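You operate a simulated robot arm through the tools that you are given. There is no shell and no other tool.

You are at the controls of a simulated two-armed robot. One attempt, no reset.

TASK
Close the tub drawer. Close the brush drawer. Put the orange pad from the top of the tall cabinet on the top of the black cabinet. Take the white roll from the vise table and put it on the long table. Fetch the green roll from the third shelf from the bottom of the blue rack and set it on the top shelf of the blue rack. Fetch the black roll and set it on the fourth shelf from the bottom of the orange rack. Put the box labelled "275" from the second shelf from the bottom of the blue rack on top of the grey box there and the box marked "750" on the top shelf of the blue rack. The order is free. Set down upright: box.

It is judged by the outcome, as a careful person would: the job done as asked, and still so three seconds after it is handed in. It fails if anything else is knocked over, pushed out of place, dropped, spilled or broken.

THE ROBOT
Two 7-joint arms with two-finger parallel grippers on one trunk, on a base that moves. Base frame: it is fixed to the floor where the robot stands at the start and does not move with it; the origin is under the middle of the robot, x ahead of it, y to its left, z up. Readings come in mm, rad, newtons and seconds.
The left shoulder is at the start at [50, 165, 1123], the right one opposite. With the tool pointing down near the work surface each hand reaches from about 100 to 620 mm from the robot's upright axis, wherever it stands, measured 20 degrees to its own side. Places, roughly: black roll (9x9x3 cm) [800, 5900, 1000]; box [1000, 6000, 750]; brush drawer [600, 0, 700]; fourth shelf of the orange rack [900, 4900, 1400]; green roll (9x9x3 cm) [800, 5700, 1000]; grey box (15x10x8 cm) [1000, 5700, 600]; long table [-1000, 5800, 800]; orange pad (3x6x11 cm) [800, -100, 1100]; top of the black cabinet [0, 1500, 900]; top shelf of the blue rack [900, 6000, 1400]; tub drawer [500, 0, 200]; white roll (9x9x3 cm) [-900, 1200, 800]. Payload 3.91 kg a hand.
Tool frame (each hand has its own): the origin (TCP) lies between the finger pads and is the grasp point; the fingertips stand 30 mm ahead of it; z points along the fingers, y is the line along which they close. Largest opening 110 mm; finger width 20, thickness 10; the body of the gripper, 48 by 112 mm, starts 55 mm behind the TCP.
Orientation is told as [roll, pitch, yaw] about the base's x, y, z axes, in that order, counted from this pose: with the fingers straight down and closing along the base's y, the tool's x points along the base's -x, its y along +y and its z along -z.

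THE INTERFACE
- The arms move only by the tool send_rows. It takes "left_motion", "right_motion" or both (then of equal length, played together; a hand with none holds still); each is a list of rows, each a list of 7 numbers: the shift along the tool's x, y, z in mm, then the turn, a rotation vector about the tool's x, y, z in rad, then the opening, from 0 (shut) to 1 (fully open). In form: [[tx, ty, tz, rx, ry, rz, hand], ...]. A call has 1 to 20 rows; each row shifts and turns the commanded pose from where the row before left it, along the tool's axes as they then stand. A row lasts 0.2 s, in which the tool goes at most 50 mm and 0.15 rad; a call with a longer step from one row to the next is refused whole, and so is a gripper value outside its range. A pose out of reach is approached as far as the arm can. The call stops where the force on the tool passes 40 N (or 10 N more than at its start, if that is more) or the arm is blocked; 0.2 s more then pass. Each finger travels about 45 mm/s and halts on what it meets, pressing with about 42 N; the grip force reading is that of the motor and also rises with nothing between the fingers. The clock runs only during rows and for 0.2 s after the last one: add rows that do not move to give the fingers time. It gives the time, the measured TCP pose, the force on the tool (base axes), the opening and the grip force at its end, in the units of the frame above (readings bear some noise), with the torque about the TCP (base axes, N m) and any sound that the robot's microphone picked up.
- Cameras (640 x 400 px; columns grow to the right, rows downward): "scene" is now at [118.8, -10.1, 1299.3]; the picture's right is [-0.10, -0.99, 0.00], its down [-0.51, 0.05, -0.86] and it looks along [0.85, -0.09, -0.51] (base axes); focal length 214 px, centre (320, 200). "left" rides on the left gripper at [72, -17, -103] in its tool frame; the picture's right is [0.23, 0.97, 0.00], its down [-0.76, 0.18, -0.62] and it looks along [-0.61, 0.14, 0.78] (tool axes); focal length 222 px, centre (320, 200). "right" rides on the right gripper at [72, 17, -103] in its tool frame; the picture's right is [-0.23, 0.97, 0.00], its down [-0.76, -0.18, -0.62] and it looks along [-0.61, -0.14, 0.78] (tool axes); focal length 222 px, centre (320, 200). There is no depth. A picture from a camera that has moved, and an enlarged one, comes with that camera's place and axes in the base frame and with its lens.
- grab_frame(camera): a new picture of that camera. It takes no simulated time.
- slide_trunk(by): slides the trunk up (or, below 0, down) by that many mm; the arms and the scene camera ride with it, the base frame stays. It gives what a move gives, with no picture.
- drive_base(legs): drives the robot by 1 to 6 legs, each [ahead, left, turn to the left] in mm, mm and rad, along the robot's own axes; the way and the turn of a leg run together, so that a leg with both is an arc; at most 1500 mm and 3.142 rad a leg. The arms and the cameras ride along, it lands a little off, and it stops where it bumps. It gives what a move gives.
- pan_tilt(pan, tilt): turns the head with the scene camera to pan (to the left, within 1.396 rad either way) and tilt (down, from -0.506 to 1.204), counted from straight ahead of the robot. It gives what a move gives.
- inspect(camera, box): a new picture of the part [left, top, right, bottom] of that camera's present view, enlarged. It takes no simulated time.
- close_job(): hands the job in; it is judged then, once.

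Nothing tells you exact positions but the pictures and the camera data. Unless the task says otherwise, let go and move clear before handing in.

The tools are called after "Call:" as a command line: name --argument value ..., lists and objects as JSON in quotes. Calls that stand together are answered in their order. send_rows: Moves the arms, as the interface text tells. Its arguments: {"type":"object","properties":{"left_motion":{"type":"array","items":{"type":"array","items":{"type":"number"}}},"right_motion":{"type":"array","items":{"type":"array","items":{"type":"number"}}}},"required":[]} The other tools are called the same way: slide_trunk (by) moves the trunk up or down; drive_base (legs) drives the base; pan_tilt (pan, tilt) turns the head that bears the scene camera; grab_frame (camera) takes a picture; inspect (camera, box) takes an enlarged picture of a part of a camera's view; close_job () hands the job in.

At the start:

```text
time: 0.0
left_eef_pos: [436.1, 210.0, 1342.5]
left_tool_rot: [0.0, -0.001, 0.002]
left_ft_force: [-0.6, 0.4, 0.1]
left_ft_torque: [-0.01, -0.01, -0.03]
left_width: 109.9
left_finger_force: 0.0
right_eef_pos: [264.8, -113.0, 1266.8]
right_tool_rot: [-0.001, 0.0, -0.001]
right_ft_force: [-0.3, 0.6, 0.5]
right_ft_torque: [0.0, 0.0, -0.01]
right_width: 109.9
right_finger_force: 0.0
trunk travel left (down, up): [-343.0, 160.0]
robot x, y, heading: [-1.7, -1.1, -0.005]
head pan, tilt (commanded): [-0.105, 0.538]
```

scene: 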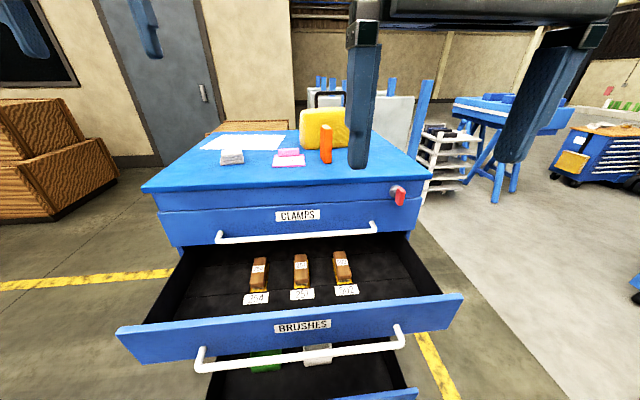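
right: 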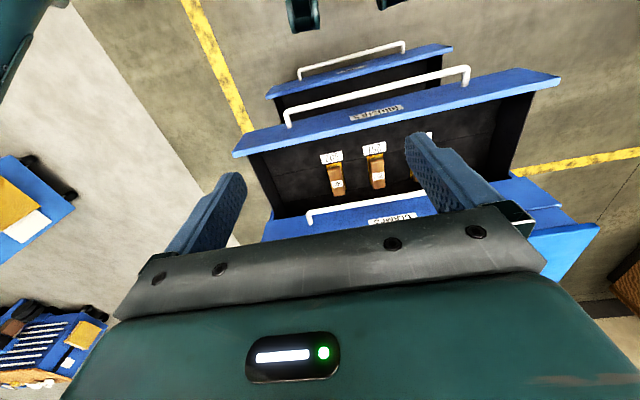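
left: 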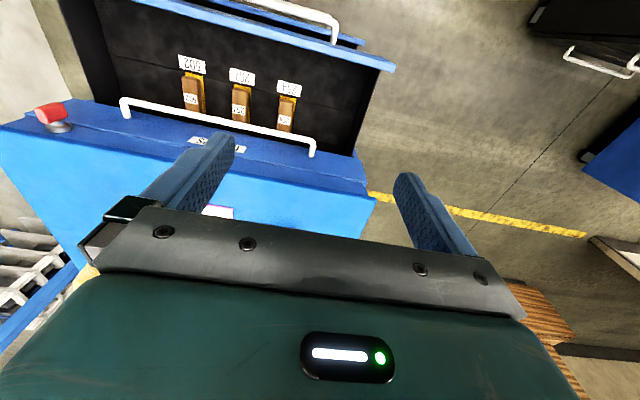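

I see the tall blue cabinet ahead with the brush drawer and a lower drawer pulled out, and the orange pad standing on its top. I'll take closer looks first before moving anything.

Call:
inspect --camera "scene" --box '[100, 80, 480, 320]'

Call:
inspect --camera "right" --box '[200, 0, 640, 260]'

Call:
inspect --camera "left" --box '[0, 0, 640, 260]'

```text
1.67 times, centred on (290, 200) of scene
camera zoom: at [118.8, -10.1, 1299.3], right [-0.1, -0.99, 0.0], down [-0.51, 0.05, -0.86], along [0.85, -0.09, -0.51], focal length 358 px, centre (370, 200)
```

zoom: 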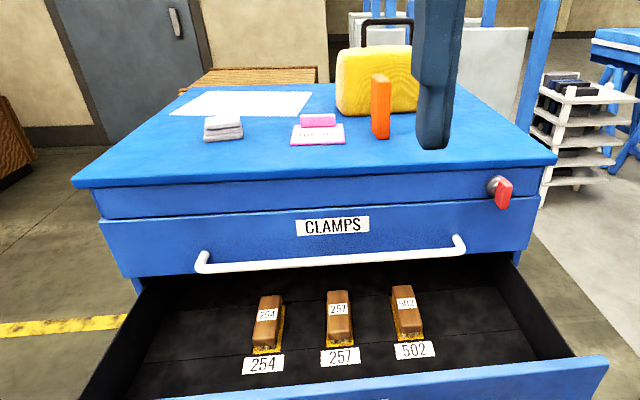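

```text
1.45 times, centred on (420, 130) of right
camera zoom: at [192.7, -96.8, 1370.0], right [0.23, 0.97, 0.0], down [0.76, -0.18, 0.62], along [0.61, -0.14, -0.78], focal length 323 px, centre (174, 302)
```

zoom: 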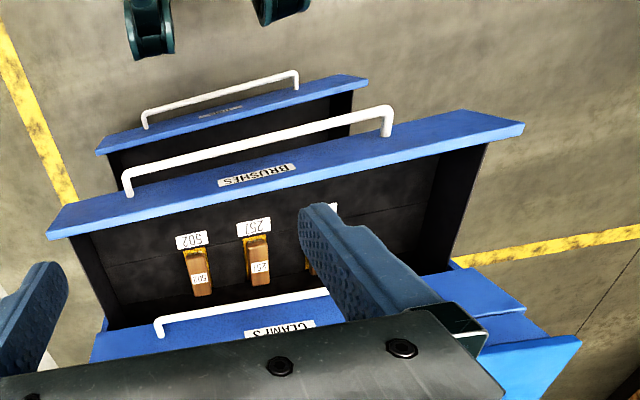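

```text
1.00 times, centred on (320, 130) of left (not enlarged: the box is as wide or as high as the picture)
camera zoom: at [362.8, 192.8, 1445.6], right [-0.23, 0.97, 0.0], down [0.76, 0.18, 0.62], along [0.61, 0.14, -0.78], focal length 222 px, centre (320, 270)
```

zoom: 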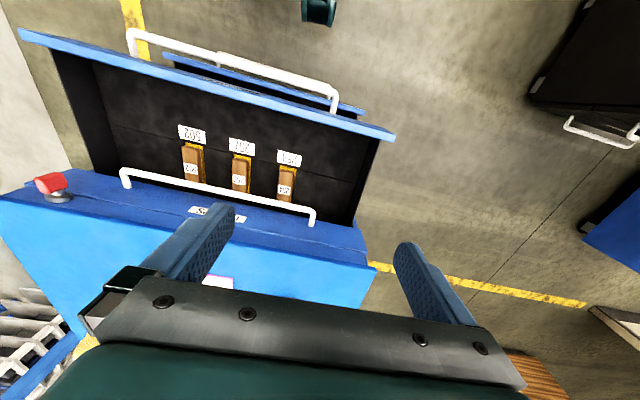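

The cabinet front is about x=660, the brush drawer front about x=405, z≈830 at its top. Now I'll look around with the head to map obstacles before moving.

Call:
pan_tilt --pan 1.39 --tilt 0.45

Call:
grab_frame --camera "scene"

Call:
pan_tilt --pan 0.7 --tilt 0.45

Call:
grab_frame --camera "scene"

Call:
pan_tilt --pan -1.39 --tilt 0.45

Call:
grab_frame --camera "scene"

Call:
pan_tilt --pan 0.0 --tilt 1.1

Call:
grab_frame --camera "scene"

```text
time: 1.6
left_eef_pos: [435.0, 210.1, 1343.0]
left_tool_rot: [-0.001, -0.002, 0.003]
left_ft_force: [-0.1, 0.7, 0.0]
left_ft_torque: [-0.01, -0.04, 0.03]
left_width: 109.9
left_finger_force: 0.0
right_eef_pos: [264.6, -112.1, 1267.6]
right_tool_rot: [0.0, -0.001, -0.001]
right_ft_force: [-0.1, -0.1, -0.3]
right_ft_torque: [-0.02, -0.02, -0.02]
right_width: 110.1
right_finger_force: 0.2
trunk travel left (down, up): [-343.0, 160.0]
robot x, y, heading: [2.4, 2.1, -0.003]
head pan, tilt (commanded): [1.389, 0.45]
```

```text
taken
camera scene: at [45.9, 89.7, 1307.3], right [0.98, -0.18, 0.0], down [-0.08, -0.43, -0.9], along [0.16, 0.89, -0.44], focal length 214 px, centre (320, 200)
```

scene: 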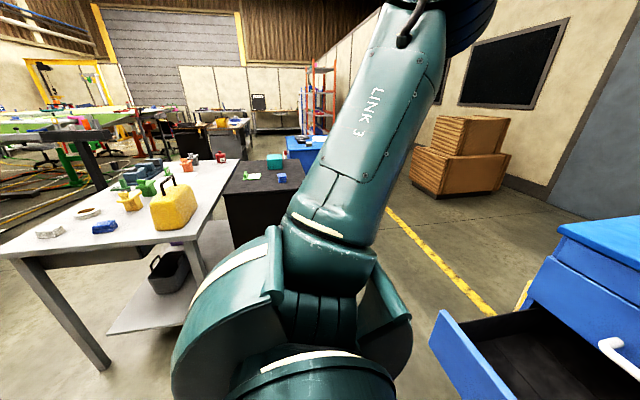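

```text
time: 2.7
left_eef_pos: [435.1, 210.8, 1342.9]
left_tool_rot: [0.002, 0.0, 0.002]
left_ft_force: [0.2, 0.1, -0.2]
left_ft_torque: [-0.02, 0.02, -0.02]
left_width: 110.0
left_finger_force: 0.0
right_eef_pos: [265.9, -112.3, 1268.0]
right_tool_rot: [0.001, -0.001, 0.001]
right_ft_force: [0.6, -0.9, 0.3]
right_ft_torque: [0.01, 0.02, 0.03]
right_width: 109.9
right_finger_force: 0.0
trunk travel left (down, up): [-343.0, 160.0]
robot x, y, heading: [1.1, -1.9, 0.003]
head pan, tilt (commanded): [0.7, 0.45]
```

```text
taken
camera scene: at [99.5, 58.6, 1307.3], right [0.64, -0.76, 0.0], down [-0.33, -0.28, -0.9], along [0.69, 0.58, -0.44], focal length 214 px, centre (320, 200)
```

scene: 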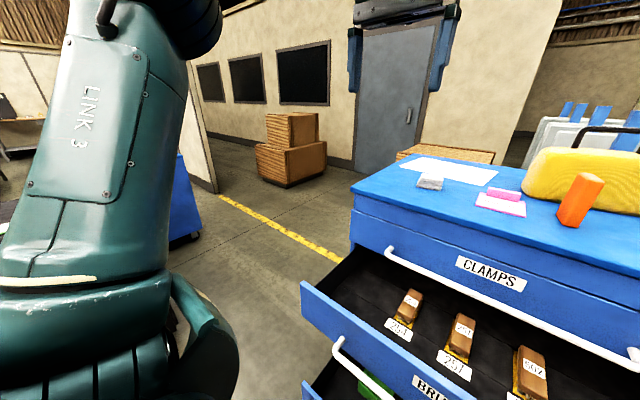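

```text
time: 4.7
left_eef_pos: [436.4, 209.7, 1342.2]
left_tool_rot: [0.001, -0.001, 0.003]
left_ft_force: [0.2, 0.2, -0.4]
left_ft_torque: [0.01, 0.0, -0.01]
left_width: 110.1
left_finger_force: 0.0
right_eef_pos: [264.9, -110.9, 1268.0]
right_tool_rot: [-0.003, 0.001, 0.0]
right_ft_force: [0.0, 0.9, 0.9]
right_ft_torque: [-0.01, 0.01, 0.04]
right_width: 109.7
right_finger_force: 0.1
trunk travel left (down, up): [-343.0, 160.0]
robot x, y, heading: [2.2, 0.2, 0.002]
head pan, tilt (commanded): [-1.389, 0.45]
```

```text
taken
camera scene: at [45.8, -91.1, 1307.3], right [-0.98, -0.18, 0.0], down [-0.08, 0.43, -0.9], along [0.16, -0.89, -0.44], focal length 214 px, centre (320, 200)
```

scene: 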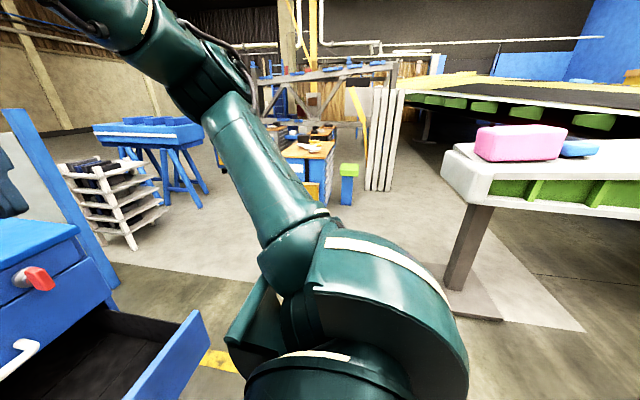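

```text
time: 6.2
left_eef_pos: [434.4, 209.1, 1342.8]
left_tool_rot: [-0.001, -0.002, 0.003]
left_ft_force: [0.3, 0.4, -0.7]
left_ft_torque: [-0.01, 0.0, -0.02]
left_width: 110.0
left_finger_force: 0.1
right_eef_pos: [266.0, -112.2, 1267.3]
right_tool_rot: [0.0, 0.0, 0.001]
right_ft_force: [-0.1, 0.8, 0.0]
right_ft_torque: [-0.03, 0.01, 0.0]
right_width: 109.6
right_finger_force: 0.2
trunk travel left (down, up): [-343.0, 160.0]
robot x, y, heading: [1.3, 2.2, 0.002]
head pan, tilt (commanded): [0.0, 1.1]
```

```text
taken
camera scene: at [92.3, -0.8, 1255.1], right [0.0, -1.0, 0.0], down [-0.89, 0.0, -0.45], along [0.45, 0.0, -0.89], focal length 214 px, centre (320, 200)
```

scene: 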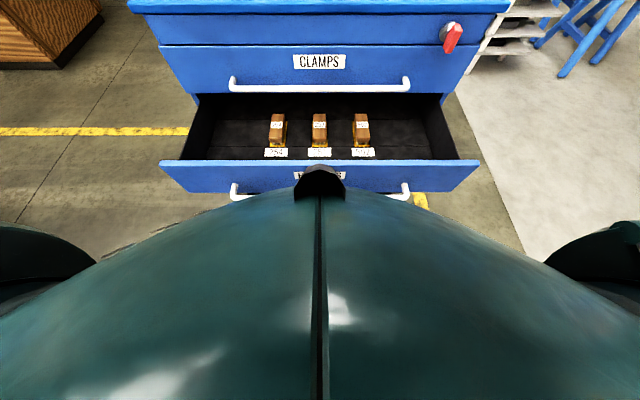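

The cabinet is square to the robot: brush drawer front x≈407 (top z≈825, handle bar z≈765), tub drawer front x≈397 (top z≈300), cabinet front x≈650. I'll bring the right hand down closed in front of the brush drawer, pitch the fingers forward, and look before pushing.

Call:
send_rows --right_motion '[[-6, 0, 45, 0, 0, 0, 0], [-6, 0, 45, 0, 0, 0, 0], [-6, 0, 45, 0, 0, 0, 0], [-6, 0, 45, 0, 0, 0, 0], [-6, 0, 45, 0, 0, 0, 0], [-6, 0, 45, 0, 0, 0, 0]]'

Call:
grab_frame --camera "right"

Call:
grab_frame --camera "scene"

```text
time: 6.6
left_eef_pos: [436.3, 208.8, 1342.8]
left_tool_rot: [0.002, -0.002, 0.002]
left_ft_force: [-0.4, 0.3, 0.3]
left_ft_torque: [-0.01, 0.05, 0.01]
left_width: 109.9
left_finger_force: 0.0
right_eef_pos: [271.0, -114.0, 1231.7]
right_tool_rot: [0.016, 0.013, -0.006]
right_ft_force: [8.8, -3.6, 9.7]
right_ft_torque: [0.51, 1.83, 0.16]
right_width: 72.4
right_finger_force: 0.1
trunk travel left (down, up): [-343.0, 160.0]
robot x, y, heading: [1.5, -0.7, -0.001]
head pan, tilt (commanded): [0.0, 1.1]
stopped in row 2 (right hand): the force on the tool passed its limit at 59 N (the readings are from after the stop); the commanded pose is now the measured one
```

```text
taken
camera right: at [200.4, -98.7, 1334.5], right [0.23, 0.97, 0.01], down [0.77, -0.19, 0.61], along [0.6, -0.13, -0.79], focal length 222 px, centre (320, 200)
```

right: 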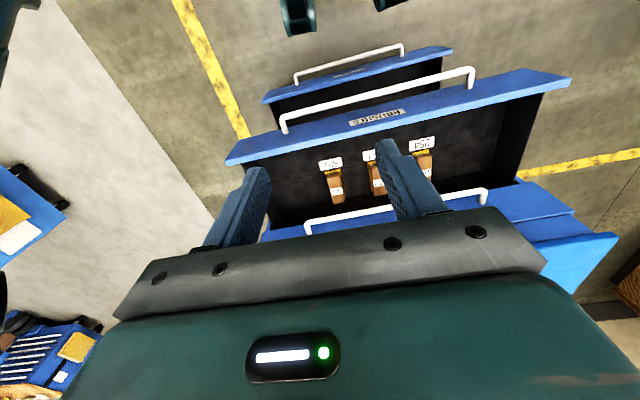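

```text
taken
camera scene: at [91.1, -1.2, 1253.8], right [-0.01, -1.0, 0.0], down [-0.9, 0.0, -0.44], along [0.44, 0.0, -0.9], focal length 214 px, centre (320, 200)
```

scene: 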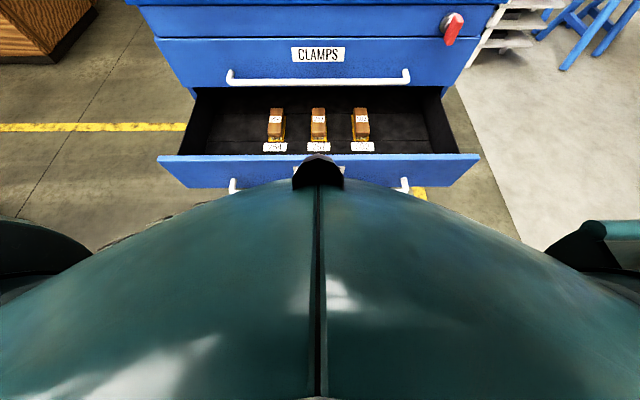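

The right hand's rear bumped the robot itself (the camera side against the chest), so I'll move that hand forward, away from the body. I'll also zoom on the dark-green things near the floor to judge the base's footprint.

Call:
send_rows --right_motion '[[-20, 0, -20, 0, 0, 0, 0.3], [-40, 0, 0, 0, 0, 0, 0], [-40, 0, 0, 0, 0, 0, 0], [-40, 0, 0, 0, 0, 0, 0]]'

Call:
inspect --camera "right" --box '[160, 0, 480, 200]'

Call:
inspect --camera "left" --box '[160, 0, 480, 200]'

Call:
grab_frame --camera "right"

```text
time: 7.6
left_eef_pos: [435.9, 210.5, 1342.7]
left_tool_rot: [0.001, 0.0, 0.003]
left_ft_force: [1.4, -0.6, -1.1]
left_ft_torque: [0.02, 0.01, 0.0]
left_width: 110.1
left_finger_force: 0.0
right_eef_pos: [412.5, -116.1, 1250.2]
right_tool_rot: [0.01, 0.009, -0.005]
right_ft_force: [0.7, 0.5, 0.0]
right_ft_torque: [-0.03, 0.0, 0.0]
right_width: 0.0
right_finger_force: 14.0
trunk travel left (down, up): [-343.0, 160.0]
robot x, y, heading: [-0.6, -1.3, 0.001]
head pan, tilt (commanded): [0.0, 1.1]
```

```text
2.00 times, centred on (320, 100) of right
camera zoom: at [341.2, -100.5, 1352.8], right [0.23, 0.97, 0.01], down [0.77, -0.19, 0.61], along [0.6, -0.13, -0.79], focal length 444 px, centre (320, 400)
```

zoom: 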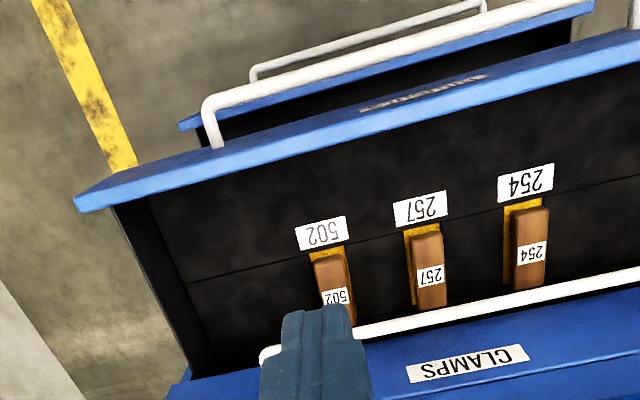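

```text
2.00 times, centred on (320, 100) of left
camera zoom: at [363.3, 193.1, 1445.4], right [-0.23, 0.97, 0.0], down [0.76, 0.18, 0.62], along [0.61, 0.14, -0.78], focal length 444 px, centre (320, 400)
```

zoom: 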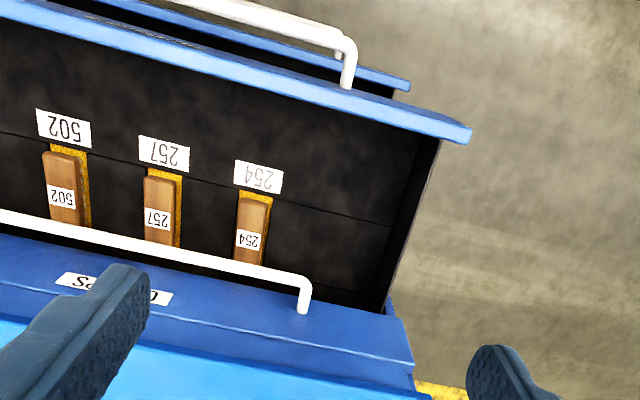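

```text
taken
camera right: at [341.2, -100.5, 1352.8], right [0.23, 0.97, 0.01], down [0.77, -0.19, 0.61], along [0.6, -0.13, -0.79], focal length 222 px, centre (320, 200)
```

right: 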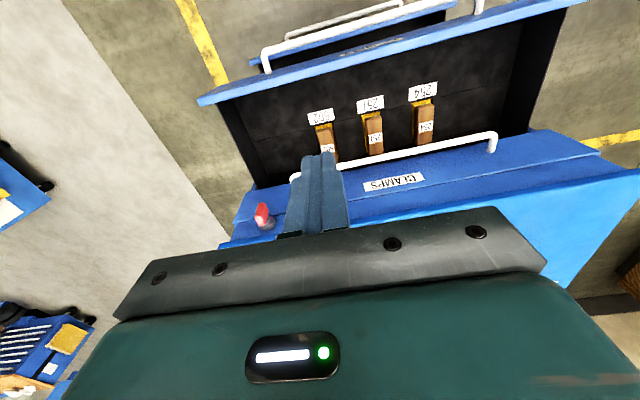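

The closed right hand is now clear at [412,-116,1250]. Next I lower it to z≈1000 and pitch it 0.7 rad so the fingers point forward-down.

Call:
send_rows --right_motion '[[0, 0, 42, 0, 0, 0, 0], [0, 0, 42, 0, 0, 0, 0], [0, 0, 42, 0, 0, 0, 0], [0, 0, 42, 0, 0, 0, 0], [0, 0, 42, 0, 0, 0, 0], [0, 0, 40, 0, 0, 0, 0], [0, 0, 0, 0, -0.14, 0, 0], [0, 0, 0, 0, -0.14, 0, 0], [0, 0, 0, 0, -0.14, 0, 0], [0, 0, 0, 0, -0.14, 0, 0], [0, 0, 0, 0, -0.14, 0, 0]]'

Call:
grab_frame --camera "right"

Call:
grab_frame --camera "scene"

```text
time: 10.0
left_eef_pos: [435.7, 209.0, 1342.8]
left_tool_rot: [0.0, -0.002, 0.002]
left_ft_force: [0.4, -0.2, -0.5]
left_ft_torque: [0.0, 0.02, 0.02]
left_width: 110.0
left_finger_force: 0.1
right_eef_pos: [408.9, -110.6, 999.3]
right_tool_rot: [0.02, -0.693, -0.015]
right_ft_force: [-1.2, 0.0, -0.1]
right_ft_torque: [0.02, -0.01, 0.01]
right_width: 0.2
right_finger_force: 37.6
trunk travel left (down, up): [-343.0, 160.0]
robot x, y, heading: [-2.4, -2.3, -0.0]
head pan, tilt (commanded): [0.0, 1.1]
```

```text
taken
camera right: at [286.7, -94.5, 1031.4], right [0.18, 0.97, 0.16], down [0.19, -0.19, 0.96], along [0.97, -0.14, -0.22], focal length 222 px, centre (320, 200)
```

right: 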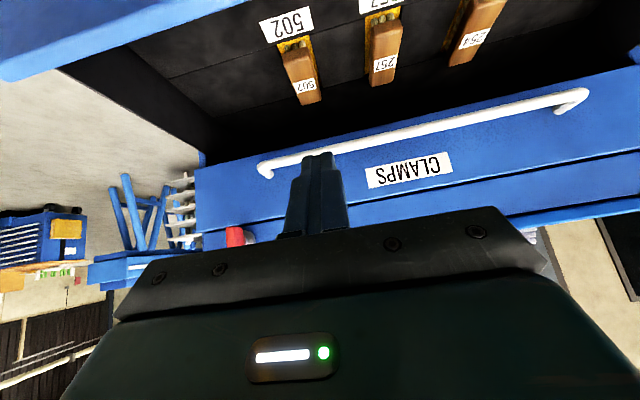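

```text
taken
camera scene: at [92.2, -0.7, 1255.1], right [0.0, -1.0, 0.0], down [-0.89, 0.0, -0.45], along [0.45, 0.0, -0.89], focal length 214 px, centre (320, 200)
```

scene: 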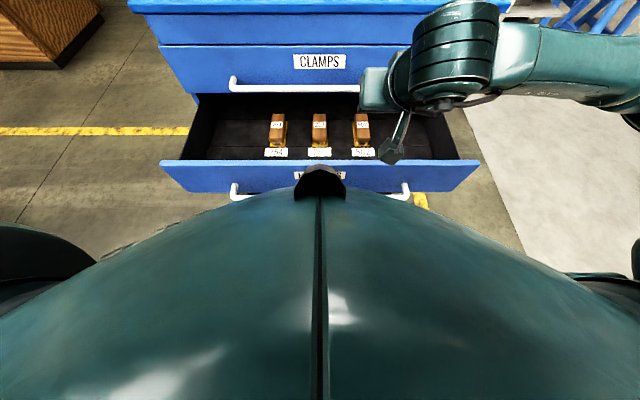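

The hand is pitched and clear. I'll bring it down in front of the brush drawer's panel, above the handle bar.

Call:
send_rows --right_motion '[[30.7, 0, 18.5, 0, 0, 0, 0], [30.7, 0, 18.5, 0, 0, 0, 0], [30.7, 0, 18.5, 0, 0, 0, 0], [30.7, 0, 18.5, 0, 0, 0, 0], [30.7, 0, 18.5, 0, 0, 0, 0]]'

Call:
grab_frame --camera "right"

Call:
grab_frame --camera "scene"

Call:
grab_frame --camera "left"

```text
time: 11.2
left_eef_pos: [435.1, 211.2, 1342.0]
left_tool_rot: [0.0, -0.002, 0.002]
left_ft_force: [-0.2, 0.6, 0.2]
left_ft_torque: [-0.02, -0.03, -0.05]
left_width: 110.0
left_finger_force: 0.1
right_eef_pos: [349.1, -108.7, 829.1]
right_tool_rot: [0.018, -0.689, -0.015]
right_ft_force: [-0.4, 0.5, 0.8]
right_ft_torque: [0.0, -0.02, -0.01]
right_width: 0.0
right_finger_force: 38.2
trunk travel left (down, up): [-343.0, 160.0]
robot x, y, heading: [-4.5, 0.9, 0.0]
head pan, tilt (commanded): [0.0, 1.1]
```

```text
taken
camera right: at [226.6, -92.4, 861.4], right [0.18, 0.97, 0.16], down [0.19, -0.19, 0.96], along [0.97, -0.14, -0.22], focal length 222 px, centre (320, 200)
```

right: 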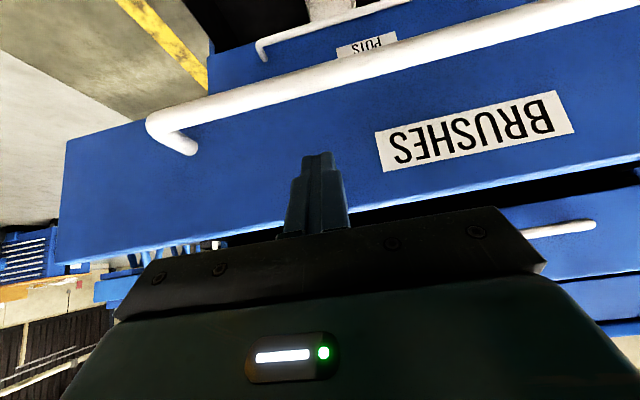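

```text
taken
camera scene: at [92.3, -0.7, 1255.2], right [0.0, -1.0, 0.0], down [-0.89, 0.0, -0.45], along [0.45, 0.0, -0.89], focal length 214 px, centre (320, 200)
```

scene: 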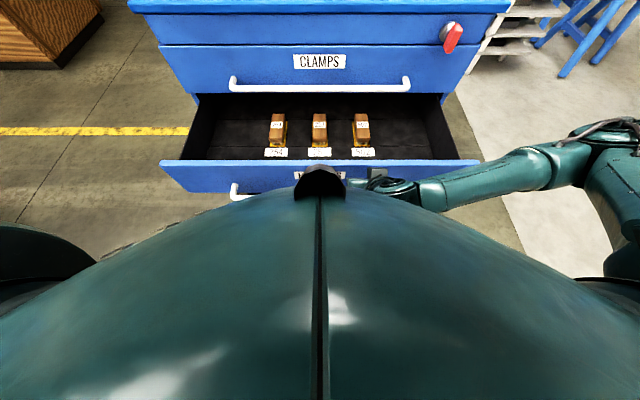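

```text
taken
camera left: at [362.7, 192.8, 1445.7], right [-0.23, 0.97, 0.0], down [0.76, 0.18, 0.62], along [0.61, 0.14, -0.78], focal length 222 px, centre (320, 200)
```

left: 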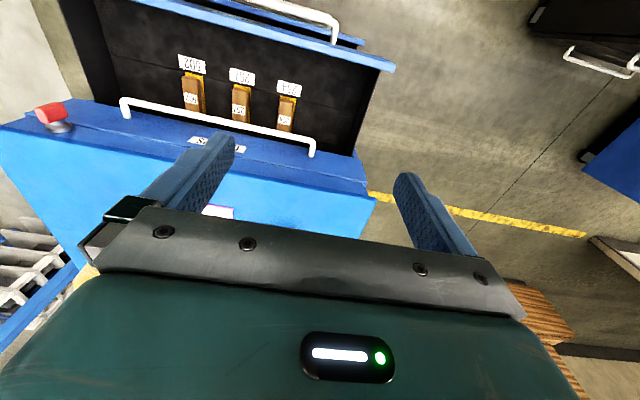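

The fingertips are between the bar and the panel's top edge, just in front of the brush drawer panel. I'll push it in slowly.

Call:
send_rows --right_motion '[[-3.9, 0, 11, 0, 0, 0, 0], [-7.7, 0, 6.4, 0, 0, 0, 0], [-7.7, 0, 6.4, 0, 0, 0, 0], [-7.7, 0, 6.4, 0, 0, 0, 0], [-7.7, 0, 6.4, 0, 0, 0, 0], [-9.3, 0, 7.6, 0, 0, 0, 0], [-9.3, 0, 7.6, 0, 0, 0, 0], [-9.3, 0, 7.6, 0, 0, 0, 0], [-9.3, 0, 7.6, 0, 0, 0, 0], [-9.3, 0, 7.6, 0, 0, 0, 0], [-9.3, 0, 7.6, 0, 0, 0, 0], [-9.3, 0, 7.6, 0, 0, 0, 0], [-9.3, 0, 7.6, 0, 0, 0, 0], [-9.3, 0, 7.6, 0, 0, 0, 0], [-9.3, 0, 7.6, 0, 0, 0, 0]]'

Call:
grab_frame --camera "right"

Call:
grab_frame --camera "scene"

```text
time: 14.4
left_eef_pos: [435.8, 209.6, 1342.3]
left_tool_rot: [-0.001, -0.001, 0.001]
left_ft_force: [0.0, -0.3, 0.5]
left_ft_torque: [0.01, 0.01, 0.0]
left_width: 110.1
left_finger_force: 0.1
right_eef_pos: [520.8, -109.6, 824.8]
right_tool_rot: [0.017, -0.691, -0.016]
right_ft_force: [0.8, 0.9, -1.0]
right_ft_torque: [0.02, 0.0, -0.01]
right_width: 0.0
right_finger_force: 37.8
trunk travel left (down, up): [-343.0, 160.0]
robot x, y, heading: [-3.5, 0.5, -0.001]
head pan, tilt (commanded): [0.0, 1.1]
```

```text
taken
camera right: at [398.7, -93.7, 857.1], right [0.18, 0.97, 0.16], down [0.19, -0.19, 0.96], along [0.97, -0.14, -0.22], focal length 222 px, centre (320, 200)
```

right: 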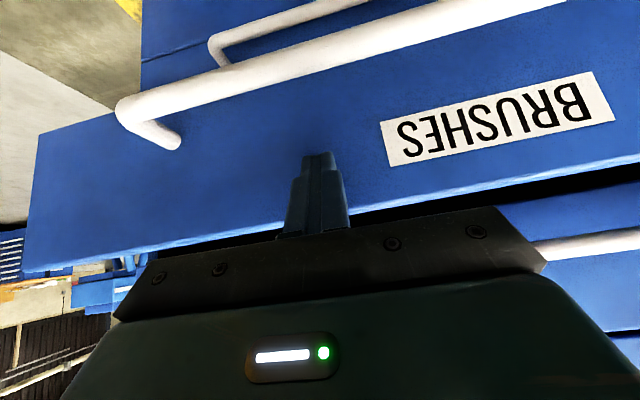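

```text
taken
camera scene: at [92.5, -0.6, 1255.1], right [0.0, -1.0, 0.0], down [-0.89, 0.0, -0.45], along [0.45, 0.0, -0.89], focal length 214 px, centre (320, 200)
```

scene: 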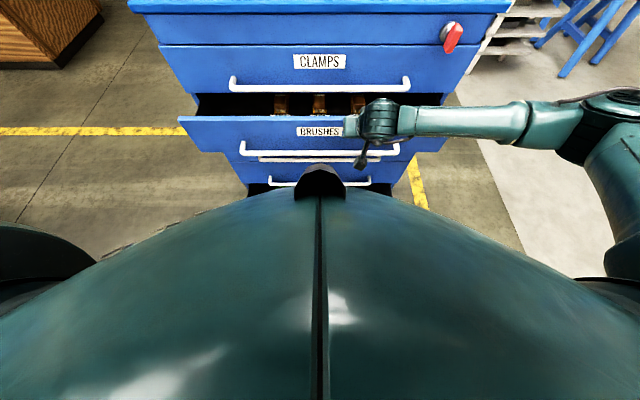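

The brush drawer is sliding in smoothly. I continue pushing slowly until it meets the stop.

Call:
send_rows --right_motion '[[-9.3, 0, 7.6, 0, 0, 0, 0], [-9.3, 0, 7.6, 0, 0, 0, 0], [-9.3, 0, 7.6, 0, 0, 0, 0], [-7.7, 0, 6.4, 0, 0, 0, 0], [-7.7, 0, 6.4, 0, 0, 0, 0], [-6.2, 0, 5.1, 0, 0, 0, 0], [-6.2, 0, 5.1, 0, 0, 0, 0], [-6.2, 0, 5.1, 0, 0, 0, 0], [-4.6, 0, 3.8, 0, 0, 0, 0], [-4.6, 0, 3.8, 0, 0, 0, 0], [-4.6, 0, 3.8, 0, 0, 0, 0], [-4.6, 0, 3.8, 0, 0, 0, 0]]'

Call:
grab_frame --camera "right"

Call:
grab_frame --camera "scene"

```text
time: 17.0
left_eef_pos: [430.6, 208.2, 1343.6]
left_tool_rot: [-0.001, -0.007, 0.0]
left_ft_force: [-0.2, 0.3, 0.4]
left_ft_torque: [0.02, -0.02, -0.01]
left_width: 109.9
left_finger_force: 0.0
right_eef_pos: [617.7, -108.7, 827.2]
right_tool_rot: [0.019, -0.691, -0.01]
right_ft_force: [-24.0, -5.2, 14.2]
right_ft_torque: [-0.11, -1.37, 0.09]
right_width: 0.0
right_finger_force: 37.4
trunk travel left (down, up): [-343.0, 160.0]
robot x, y, heading: [1.4, -1.5, -0.001]
head pan, tilt (commanded): [0.0, 1.1]
stopped in row 12 (right hand): the force on the tool passed its limit at 43 N (the readings are from after the stop); the commanded pose is now the measured one
```

```text
taken
camera right: at [495.5, -93.4, 859.9], right [0.17, 0.97, 0.16], down [0.19, -0.19, 0.96], along [0.97, -0.14, -0.22], focal length 222 px, centre (320, 200)
```

right: 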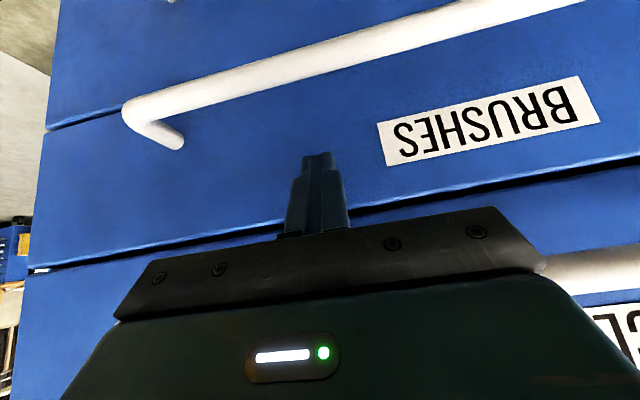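

```text
taken
camera scene: at [87.7, -1.4, 1255.7], right [0.0, -1.0, 0.0], down [-0.89, 0.0, -0.46], along [0.46, 0.0, -0.89], focal length 214 px, centre (320, 200)
```

scene: 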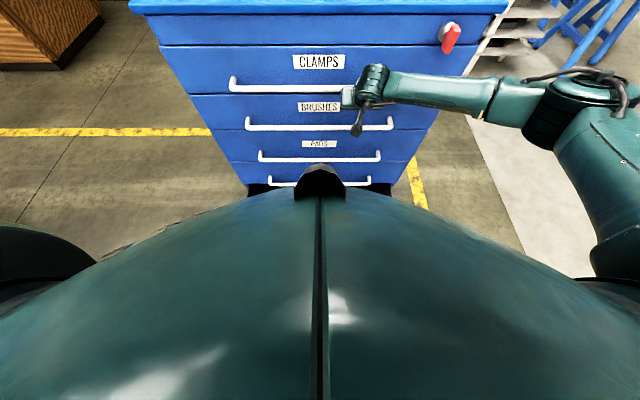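

The brush drawer is shut and flush. I'll draw the hand back and lower the trunk to get at the tub drawer.

Call:
send_rows --right_motion '[[15, 0, -12, 0, 0, 0, 0], [30.9, 0, -25.4, 0, 0, 0, 0], [30.9, 0, -25.4, 0, 0, 0, 0], [30.9, 0, -25.4, 0, 0, 0, 0], [30.9, 0, -25.4, 0, 0, 0, 0], [20, 0, -16.5, 0, 0, 0, 0]]'

Call:
grab_frame --camera "right"

```text
time: 18.4
left_eef_pos: [435.5, 209.3, 1342.0]
left_tool_rot: [-0.001, -0.002, 0.0]
left_ft_force: [0.0, -0.1, -0.1]
left_ft_torque: [-0.02, 0.03, 0.0]
left_width: 110.0
left_finger_force: 0.1
right_eef_pos: [414.2, -108.7, 822.4]
right_tool_rot: [0.017, -0.687, -0.013]
right_ft_force: [0.4, 0.5, -0.2]
right_ft_torque: [0.01, 0.02, -0.02]
right_width: 0.1
right_finger_force: 37.7
trunk travel left (down, up): [-343.0, 160.0]
robot x, y, heading: [0.0, 3.5, -0.001]
head pan, tilt (commanded): [0.0, 1.1]
```

```text
taken
camera right: at [292.9, -93.2, 855.7], right [0.18, 0.97, 0.16], down [0.19, -0.19, 0.96], along [0.96, -0.14, -0.22], focal length 222 px, centre (320, 200)
```

right: 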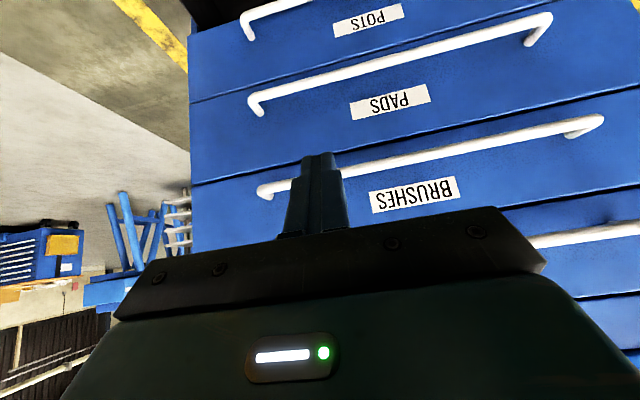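

Brush, pads and pots drawers look flush; the tub drawer is the open one at the bottom. Lowering the trunk now.

Call:
slide_trunk --by -330

Call:
grab_frame --camera "right"

Call:
grab_frame --camera "scene"

Call:
grab_frame --camera "left"

```text
time: 21.7
left_eef_pos: [435.5, 209.0, 1012.3]
left_tool_rot: [-0.001, 0.0, 0.0]
left_ft_force: [-0.3, 0.0, -0.1]
left_ft_torque: [0.01, 0.0, -0.04]
left_width: 109.8
left_finger_force: 0.1
right_eef_pos: [414.4, -109.3, 491.5]
right_tool_rot: [0.017, -0.687, -0.012]
right_ft_force: [-0.5, -0.7, 0.1]
right_ft_torque: [-0.03, 0.02, 0.0]
right_width: 0.0
right_finger_force: 37.7
trunk travel left (down, up): [-13.0, 490.0]
robot x, y, heading: [0.4, -6.6, 0.004]
head pan, tilt (commanded): [0.0, 1.1]
```

```text
taken
camera right: at [293.4, -93.1, 525.8], right [0.18, 0.97, 0.16], down [0.2, -0.19, 0.96], along [0.96, -0.14, -0.22], focal length 222 px, centre (320, 200)
```

right: 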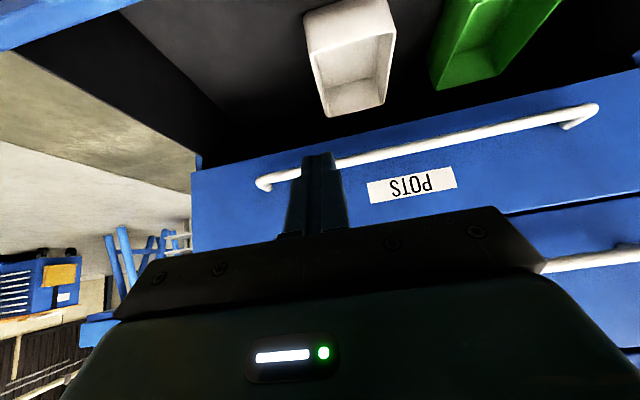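

```text
taken
camera scene: at [91.7, -0.8, 925.1], right [0.0, -1.0, 0.0], down [-0.89, 0.0, -0.45], along [0.45, 0.0, -0.89], focal length 214 px, centre (320, 200)
```

scene: 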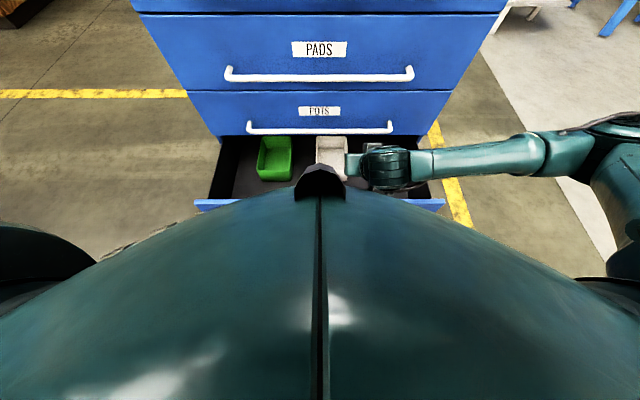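

```text
taken
camera left: at [362.2, 192.5, 1115.7], right [-0.23, 0.97, 0.0], down [0.76, 0.18, 0.62], along [0.61, 0.14, -0.78], focal length 222 px, centre (320, 200)
```

left: 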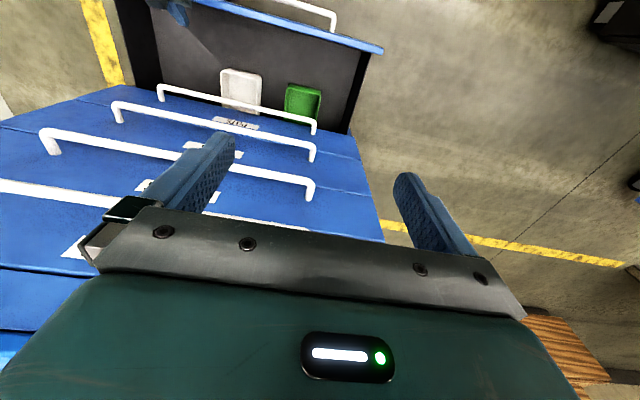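

The tub drawer front is at x≈390, top z≈310, with tubs lying inside. I lower the closed right hand to just in front of and above its panel edge and look.

Call:
send_rows --right_motion '[[32.9, 0, 12.1, 0, 0, 0, 0], [32.9, 0, 12.1, 0, 0, 0, 0], [32.9, 0, 12.1, 0, 0, 0, 0], [32.9, 0, 12.1, 0, 0, 0, 0], [32.9, 0, 12.1, 0, 0, 0, 0]]'

Call:
grab_frame --camera "right"

Call:
grab_frame --camera "scene"

```text
time: 22.4
left_eef_pos: [435.6, 210.1, 1011.9]
left_tool_rot: [0.001, -0.001, -0.001]
left_ft_force: [-0.4, -0.7, 0.4]
left_ft_torque: [0.01, 0.01, 0.03]
left_width: 110.3
left_finger_force: 0.0
right_eef_pos: [374.4, -105.8, 426.8]
right_tool_rot: [0.017, -0.702, -0.002]
right_ft_force: [0.9, -3.5, 21.6]
right_ft_torque: [0.22, 2.76, 0.39]
right_width: 0.0
right_finger_force: 37.7
trunk travel left (down, up): [-13.0, 490.0]
robot x, y, heading: [-0.7, -0.7, 0.005]
head pan, tilt (commanded): [0.0, 1.1]
stopped in row 3 (right hand): the force on the tool passed its limit at 118 N (the readings are from after the stop); the commanded pose is now the measured one
```

```text
taken
camera right: at [251.9, -90.9, 458.6], right [0.17, 0.97, 0.16], down [0.18, -0.19, 0.97], along [0.97, -0.13, -0.21], focal length 222 px, centre (320, 200)
```

right: 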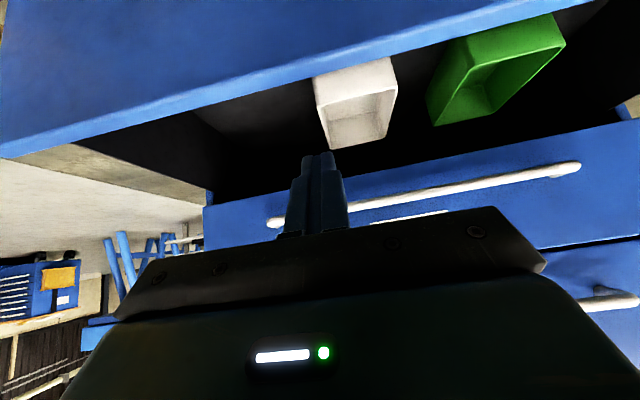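

```text
taken
camera scene: at [91.4, -0.8, 925.6], right [0.0, -1.0, 0.0], down [-0.89, 0.0, -0.45], along [0.45, 0.0, -0.89], focal length 214 px, centre (320, 200)
```

scene: 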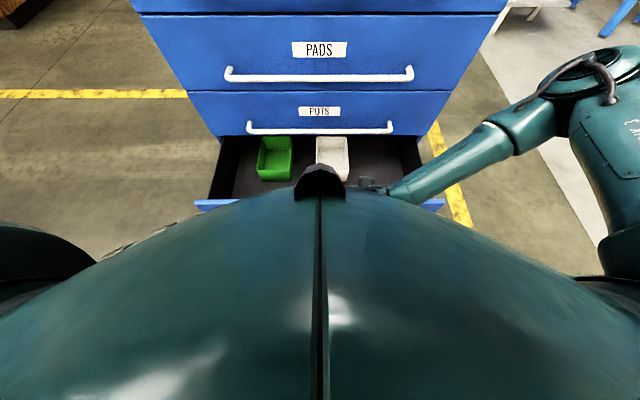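

The rear of the right hand touched the robot's own base at about z≈430, so there is too little room between base and drawer. I'll lift the hand off and look at the floor beside and behind the robot before backing up.

Call:
send_rows --right_motion '[[-20, 0, -10, 0, 0, 0, 0], [-30, 0, -20, 0, 0, 0, 0]]'

Call:
pan_tilt --pan 1.39 --tilt 1.0

Call:
grab_frame --camera "scene"

Call:
pan_tilt --pan -1.39 --tilt 1.0

Call:
grab_frame --camera "scene"

```text
time: 23.0
left_eef_pos: [435.0, 209.2, 1012.5]
left_tool_rot: [-0.001, 0.0, 0.0]
left_ft_force: [-0.1, 0.4, -1.0]
left_ft_torque: [-0.04, 0.01, 0.01]
left_width: 110.2
left_finger_force: 0.2
right_eef_pos: [392.4, -107.4, 478.1]
right_tool_rot: [0.011, -0.697, -0.002]
right_ft_force: [-0.1, -0.3, 0.3]
right_ft_torque: [0.01, -0.05, 0.0]
right_width: 0.0
right_finger_force: 37.4
trunk travel left (down, up): [-13.0, 490.0]
robot x, y, heading: [-2.4, -0.2, -0.003]
head pan, tilt (commanded): [0.0, 1.1]
```

```text
time: 24.6
left_eef_pos: [435.5, 209.8, 1011.8]
left_tool_rot: [-0.001, 0.0, -0.001]
left_ft_force: [0.0, 0.1, 0.7]
left_ft_torque: [-0.03, 0.04, 0.03]
left_width: 110.0
left_finger_force: 0.1
right_eef_pos: [391.9, -107.2, 480.0]
right_tool_rot: [0.015, -0.698, 0.0]
right_ft_force: [0.0, 0.0, 0.0]
right_ft_torque: [-0.02, 0.0, 0.0]
right_width: 0.1
right_finger_force: 37.4
trunk travel left (down, up): [-13.0, 490.0]
robot x, y, heading: [2.0, 1.6, -0.0]
head pan, tilt (commanded): [1.389, 1.0]
```

```text
taken
camera scene: at [41.3, 67.8, 931.7], right [0.98, -0.18, 0.0], down [-0.15, -0.83, -0.54], along [0.1, 0.53, -0.84], focal length 214 px, centre (320, 200)
```

scene: 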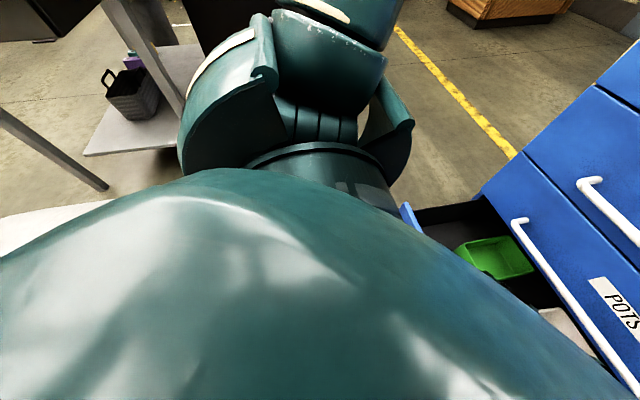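

```text
time: 27.0
left_eef_pos: [435.2, 208.9, 1012.5]
left_tool_rot: [-0.002, 0.0, 0.001]
left_ft_force: [-0.1, -0.1, -0.8]
left_ft_torque: [-0.04, -0.03, 0.02]
left_width: 109.8
left_finger_force: 0.1
right_eef_pos: [392.1, -106.0, 479.1]
right_tool_rot: [0.013, -0.699, -0.001]
right_ft_force: [0.6, 0.4, 0.6]
right_ft_torque: [0.0, 0.02, 0.0]
right_width: 0.1
right_finger_force: 37.5
trunk travel left (down, up): [-13.0, 490.0]
robot x, y, heading: [-2.2, 1.4, -0.002]
head pan, tilt (commanded): [-1.389, 1.0]
```

```text
taken
camera scene: at [41.2, -69.2, 931.7], right [-0.98, -0.18, 0.0], down [-0.15, 0.83, -0.54], along [0.1, -0.53, -0.84], focal length 214 px, centre (320, 200)
```

scene: 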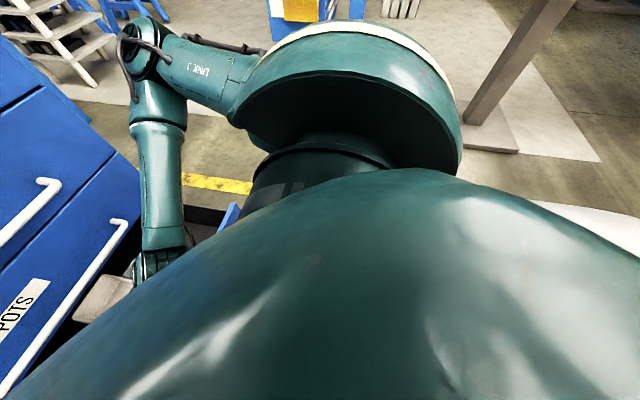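

The bump was against the base's front lugs near y≈±145, so I'll work beside them: shift the right hand out to y≈-290, where the drawer panel extends past its handle, then lower it there.

Call:
send_rows --right_motion '[[0, -46, 0, 0, 0, 0, 0], [0, -46, 0, 0, 0, 0, 0], [0, -46, 0, 0, 0, 0, 0], [0, -46, 0, 0, 0, 0, 0], [34.4, 0, 16.8, 0, 0, 0, 0], [34.4, 0, 16.8, 0, 0, 0, 0], [20, 0, 10, 0, 0, 0, 0]]'

Call:
grab_frame --camera "right"

Call:
grab_frame --camera "scene"

```text
time: 28.6
left_eef_pos: [434.8, 209.3, 1012.1]
left_tool_rot: [0.0, 0.0, 0.0]
left_ft_force: [-0.7, 0.8, 0.5]
left_ft_torque: [-0.01, 0.02, 0.02]
left_width: 110.0
left_finger_force: 0.1
right_eef_pos: [393.2, -294.2, 474.5]
right_tool_rot: [0.011, -0.699, 0.001]
right_ft_force: [-0.1, 0.9, -0.8]
right_ft_torque: [-0.03, 0.0, -0.02]
right_width: 0.0
right_finger_force: 37.7
right hand out of reach, approached as far as the arm can: row 2, 3, 5, 6, 7
trunk travel left (down, up): [-13.0, 490.0]
robot x, y, heading: [0.9, 1.9, 0.005]
head pan, tilt (commanded): [-1.389, 1.0]
```

```text
taken
camera right: at [271.3, -278.4, 505.3], right [0.17, 0.97, 0.16], down [0.18, -0.19, 0.97], along [0.97, -0.13, -0.21], focal length 222 px, centre (320, 200)
```

right: 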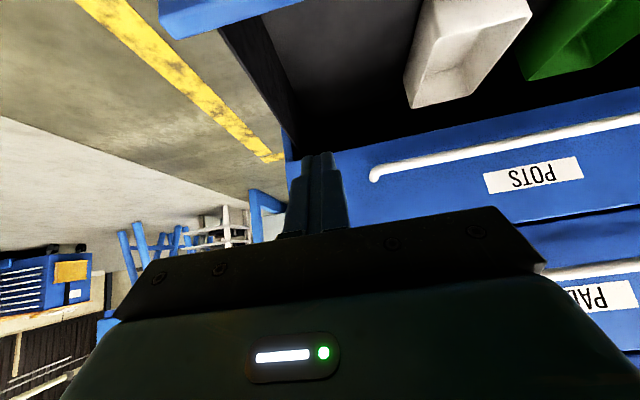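

```text
taken
camera scene: at [41.2, -69.2, 931.7], right [-0.98, -0.18, 0.0], down [-0.15, 0.83, -0.54], along [0.1, -0.53, -0.84], focal length 214 px, centre (320, 200)
```

scene: 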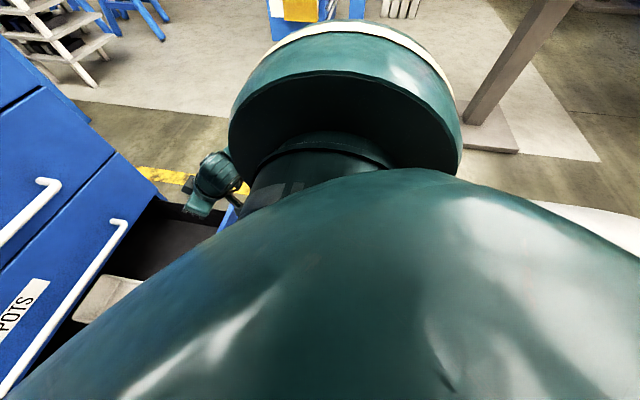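

The arm can't go lower with the fingers pitched, so I'll turn the fingers straight down there and then try to lower in front of the panel's right part.

Call:
send_rows --right_motion '[[0, 0, 0, 0, 0.14, 0, 0], [0, 0, 0, 0, 0.14, 0, 0], [0, 0, 0, 0, 0.14, 0, 0], [0, 0, 0, 0, 0.14, 0, 0], [0, 0, 0, 0, 0.14, 0, 0], [30, 0, 0, 0, 0, 0, 0], [0, 0, 30, 0, 0, 0, 0], [0, 0, 30, 0, 0, 0, 0], [0, 0, 30, 0, 0, 0, 0]]'

Call:
grab_frame --camera "right"

Call:
grab_frame --camera "scene"

```text
time: 30.6
left_eef_pos: [435.1, 209.6, 1011.9]
left_tool_rot: [-0.001, 0.0, 0.0]
left_ft_force: [-0.1, 0.5, 0.7]
left_ft_torque: [0.0, 0.01, 0.03]
left_width: 109.9
left_finger_force: 0.2
right_eef_pos: [363.5, -294.3, 381.5]
right_tool_rot: [0.01, 0.001, 0.008]
right_ft_force: [-0.1, -0.5, -0.3]
right_ft_torque: [0.01, -0.01, -0.01]
right_width: 0.0
right_finger_force: 37.6
trunk travel left (down, up): [-13.0, 490.0]
robot x, y, heading: [-1.8, -0.8, -0.0]
head pan, tilt (commanded): [-1.389, 1.0]
```

```text
taken
camera right: at [289.8, -279.3, 484.6], right [0.22, 0.98, 0.01], down [0.76, -0.18, 0.62], along [0.61, -0.13, -0.78], focal length 222 px, centre (320, 200)
```

right: 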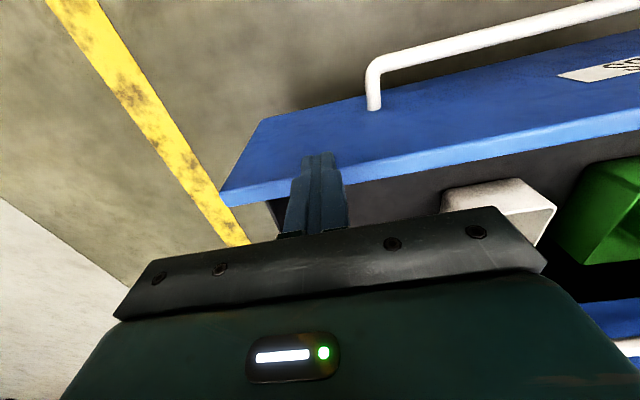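

```text
taken
camera scene: at [41.1, -69.2, 931.8], right [-0.98, -0.18, 0.0], down [-0.15, 0.83, -0.54], along [0.1, -0.53, -0.84], focal length 214 px, centre (320, 200)
```

scene: 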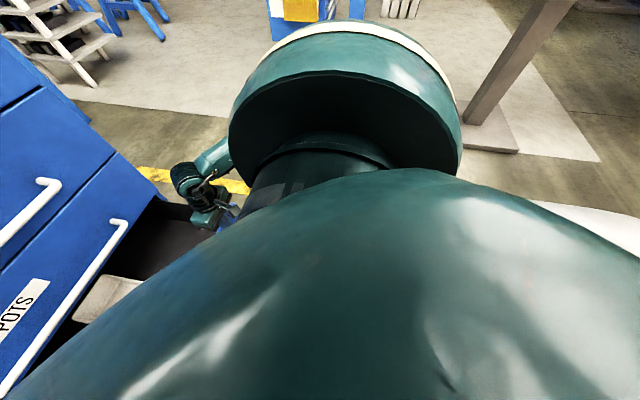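

The hand is now straight down at [363,-294,381], about 20 mm in front of the tub drawer's panel (x≈395). I'll lower it so the fingers overlap the panel face.

Call:
send_rows --right_motion '[[0, 0, 25, 0, 0, 0, 0], [0, 0, 25, 0, 0, 0, 0], [0, 0, 25, 0, 0, 0, 0], [0, 0, 10, 0, 0, 0, 0]]'

Call:
grab_frame --camera "right"

```text
time: 31.6
left_eef_pos: [436.2, 210.0, 1012.1]
left_tool_rot: [0.0, -0.001, 0.001]
left_ft_force: [0.7, 1.2, -0.2]
left_ft_torque: [0.0, 0.03, -0.01]
left_width: 109.8
left_finger_force: 0.0
right_eef_pos: [362.2, -291.8, 298.2]
right_tool_rot: [0.01, 0.001, 0.009]
right_ft_force: [-1.5, 0.1, 0.3]
right_ft_torque: [-0.01, -0.01, -0.01]
right_width: 0.0
right_finger_force: 38.0
trunk travel left (down, up): [-13.0, 490.0]
robot x, y, heading: [2.2, 2.9, 0.002]
head pan, tilt (commanded): [-1.389, 1.0]
```

```text
taken
camera right: at [289.6, -277.4, 400.6], right [0.22, 0.98, 0.01], down [0.76, -0.18, 0.62], along [0.61, -0.13, -0.78], focal length 222 px, centre (320, 200)
```

right: 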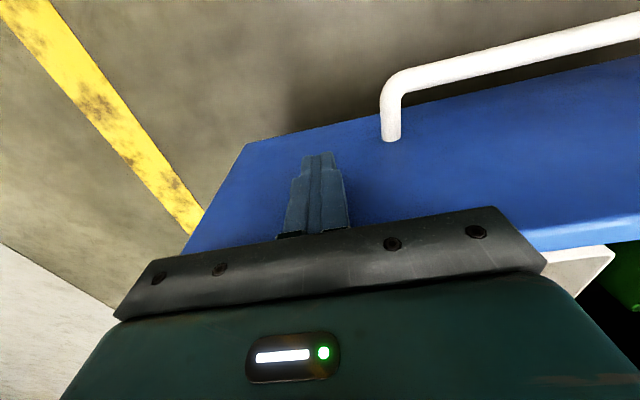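

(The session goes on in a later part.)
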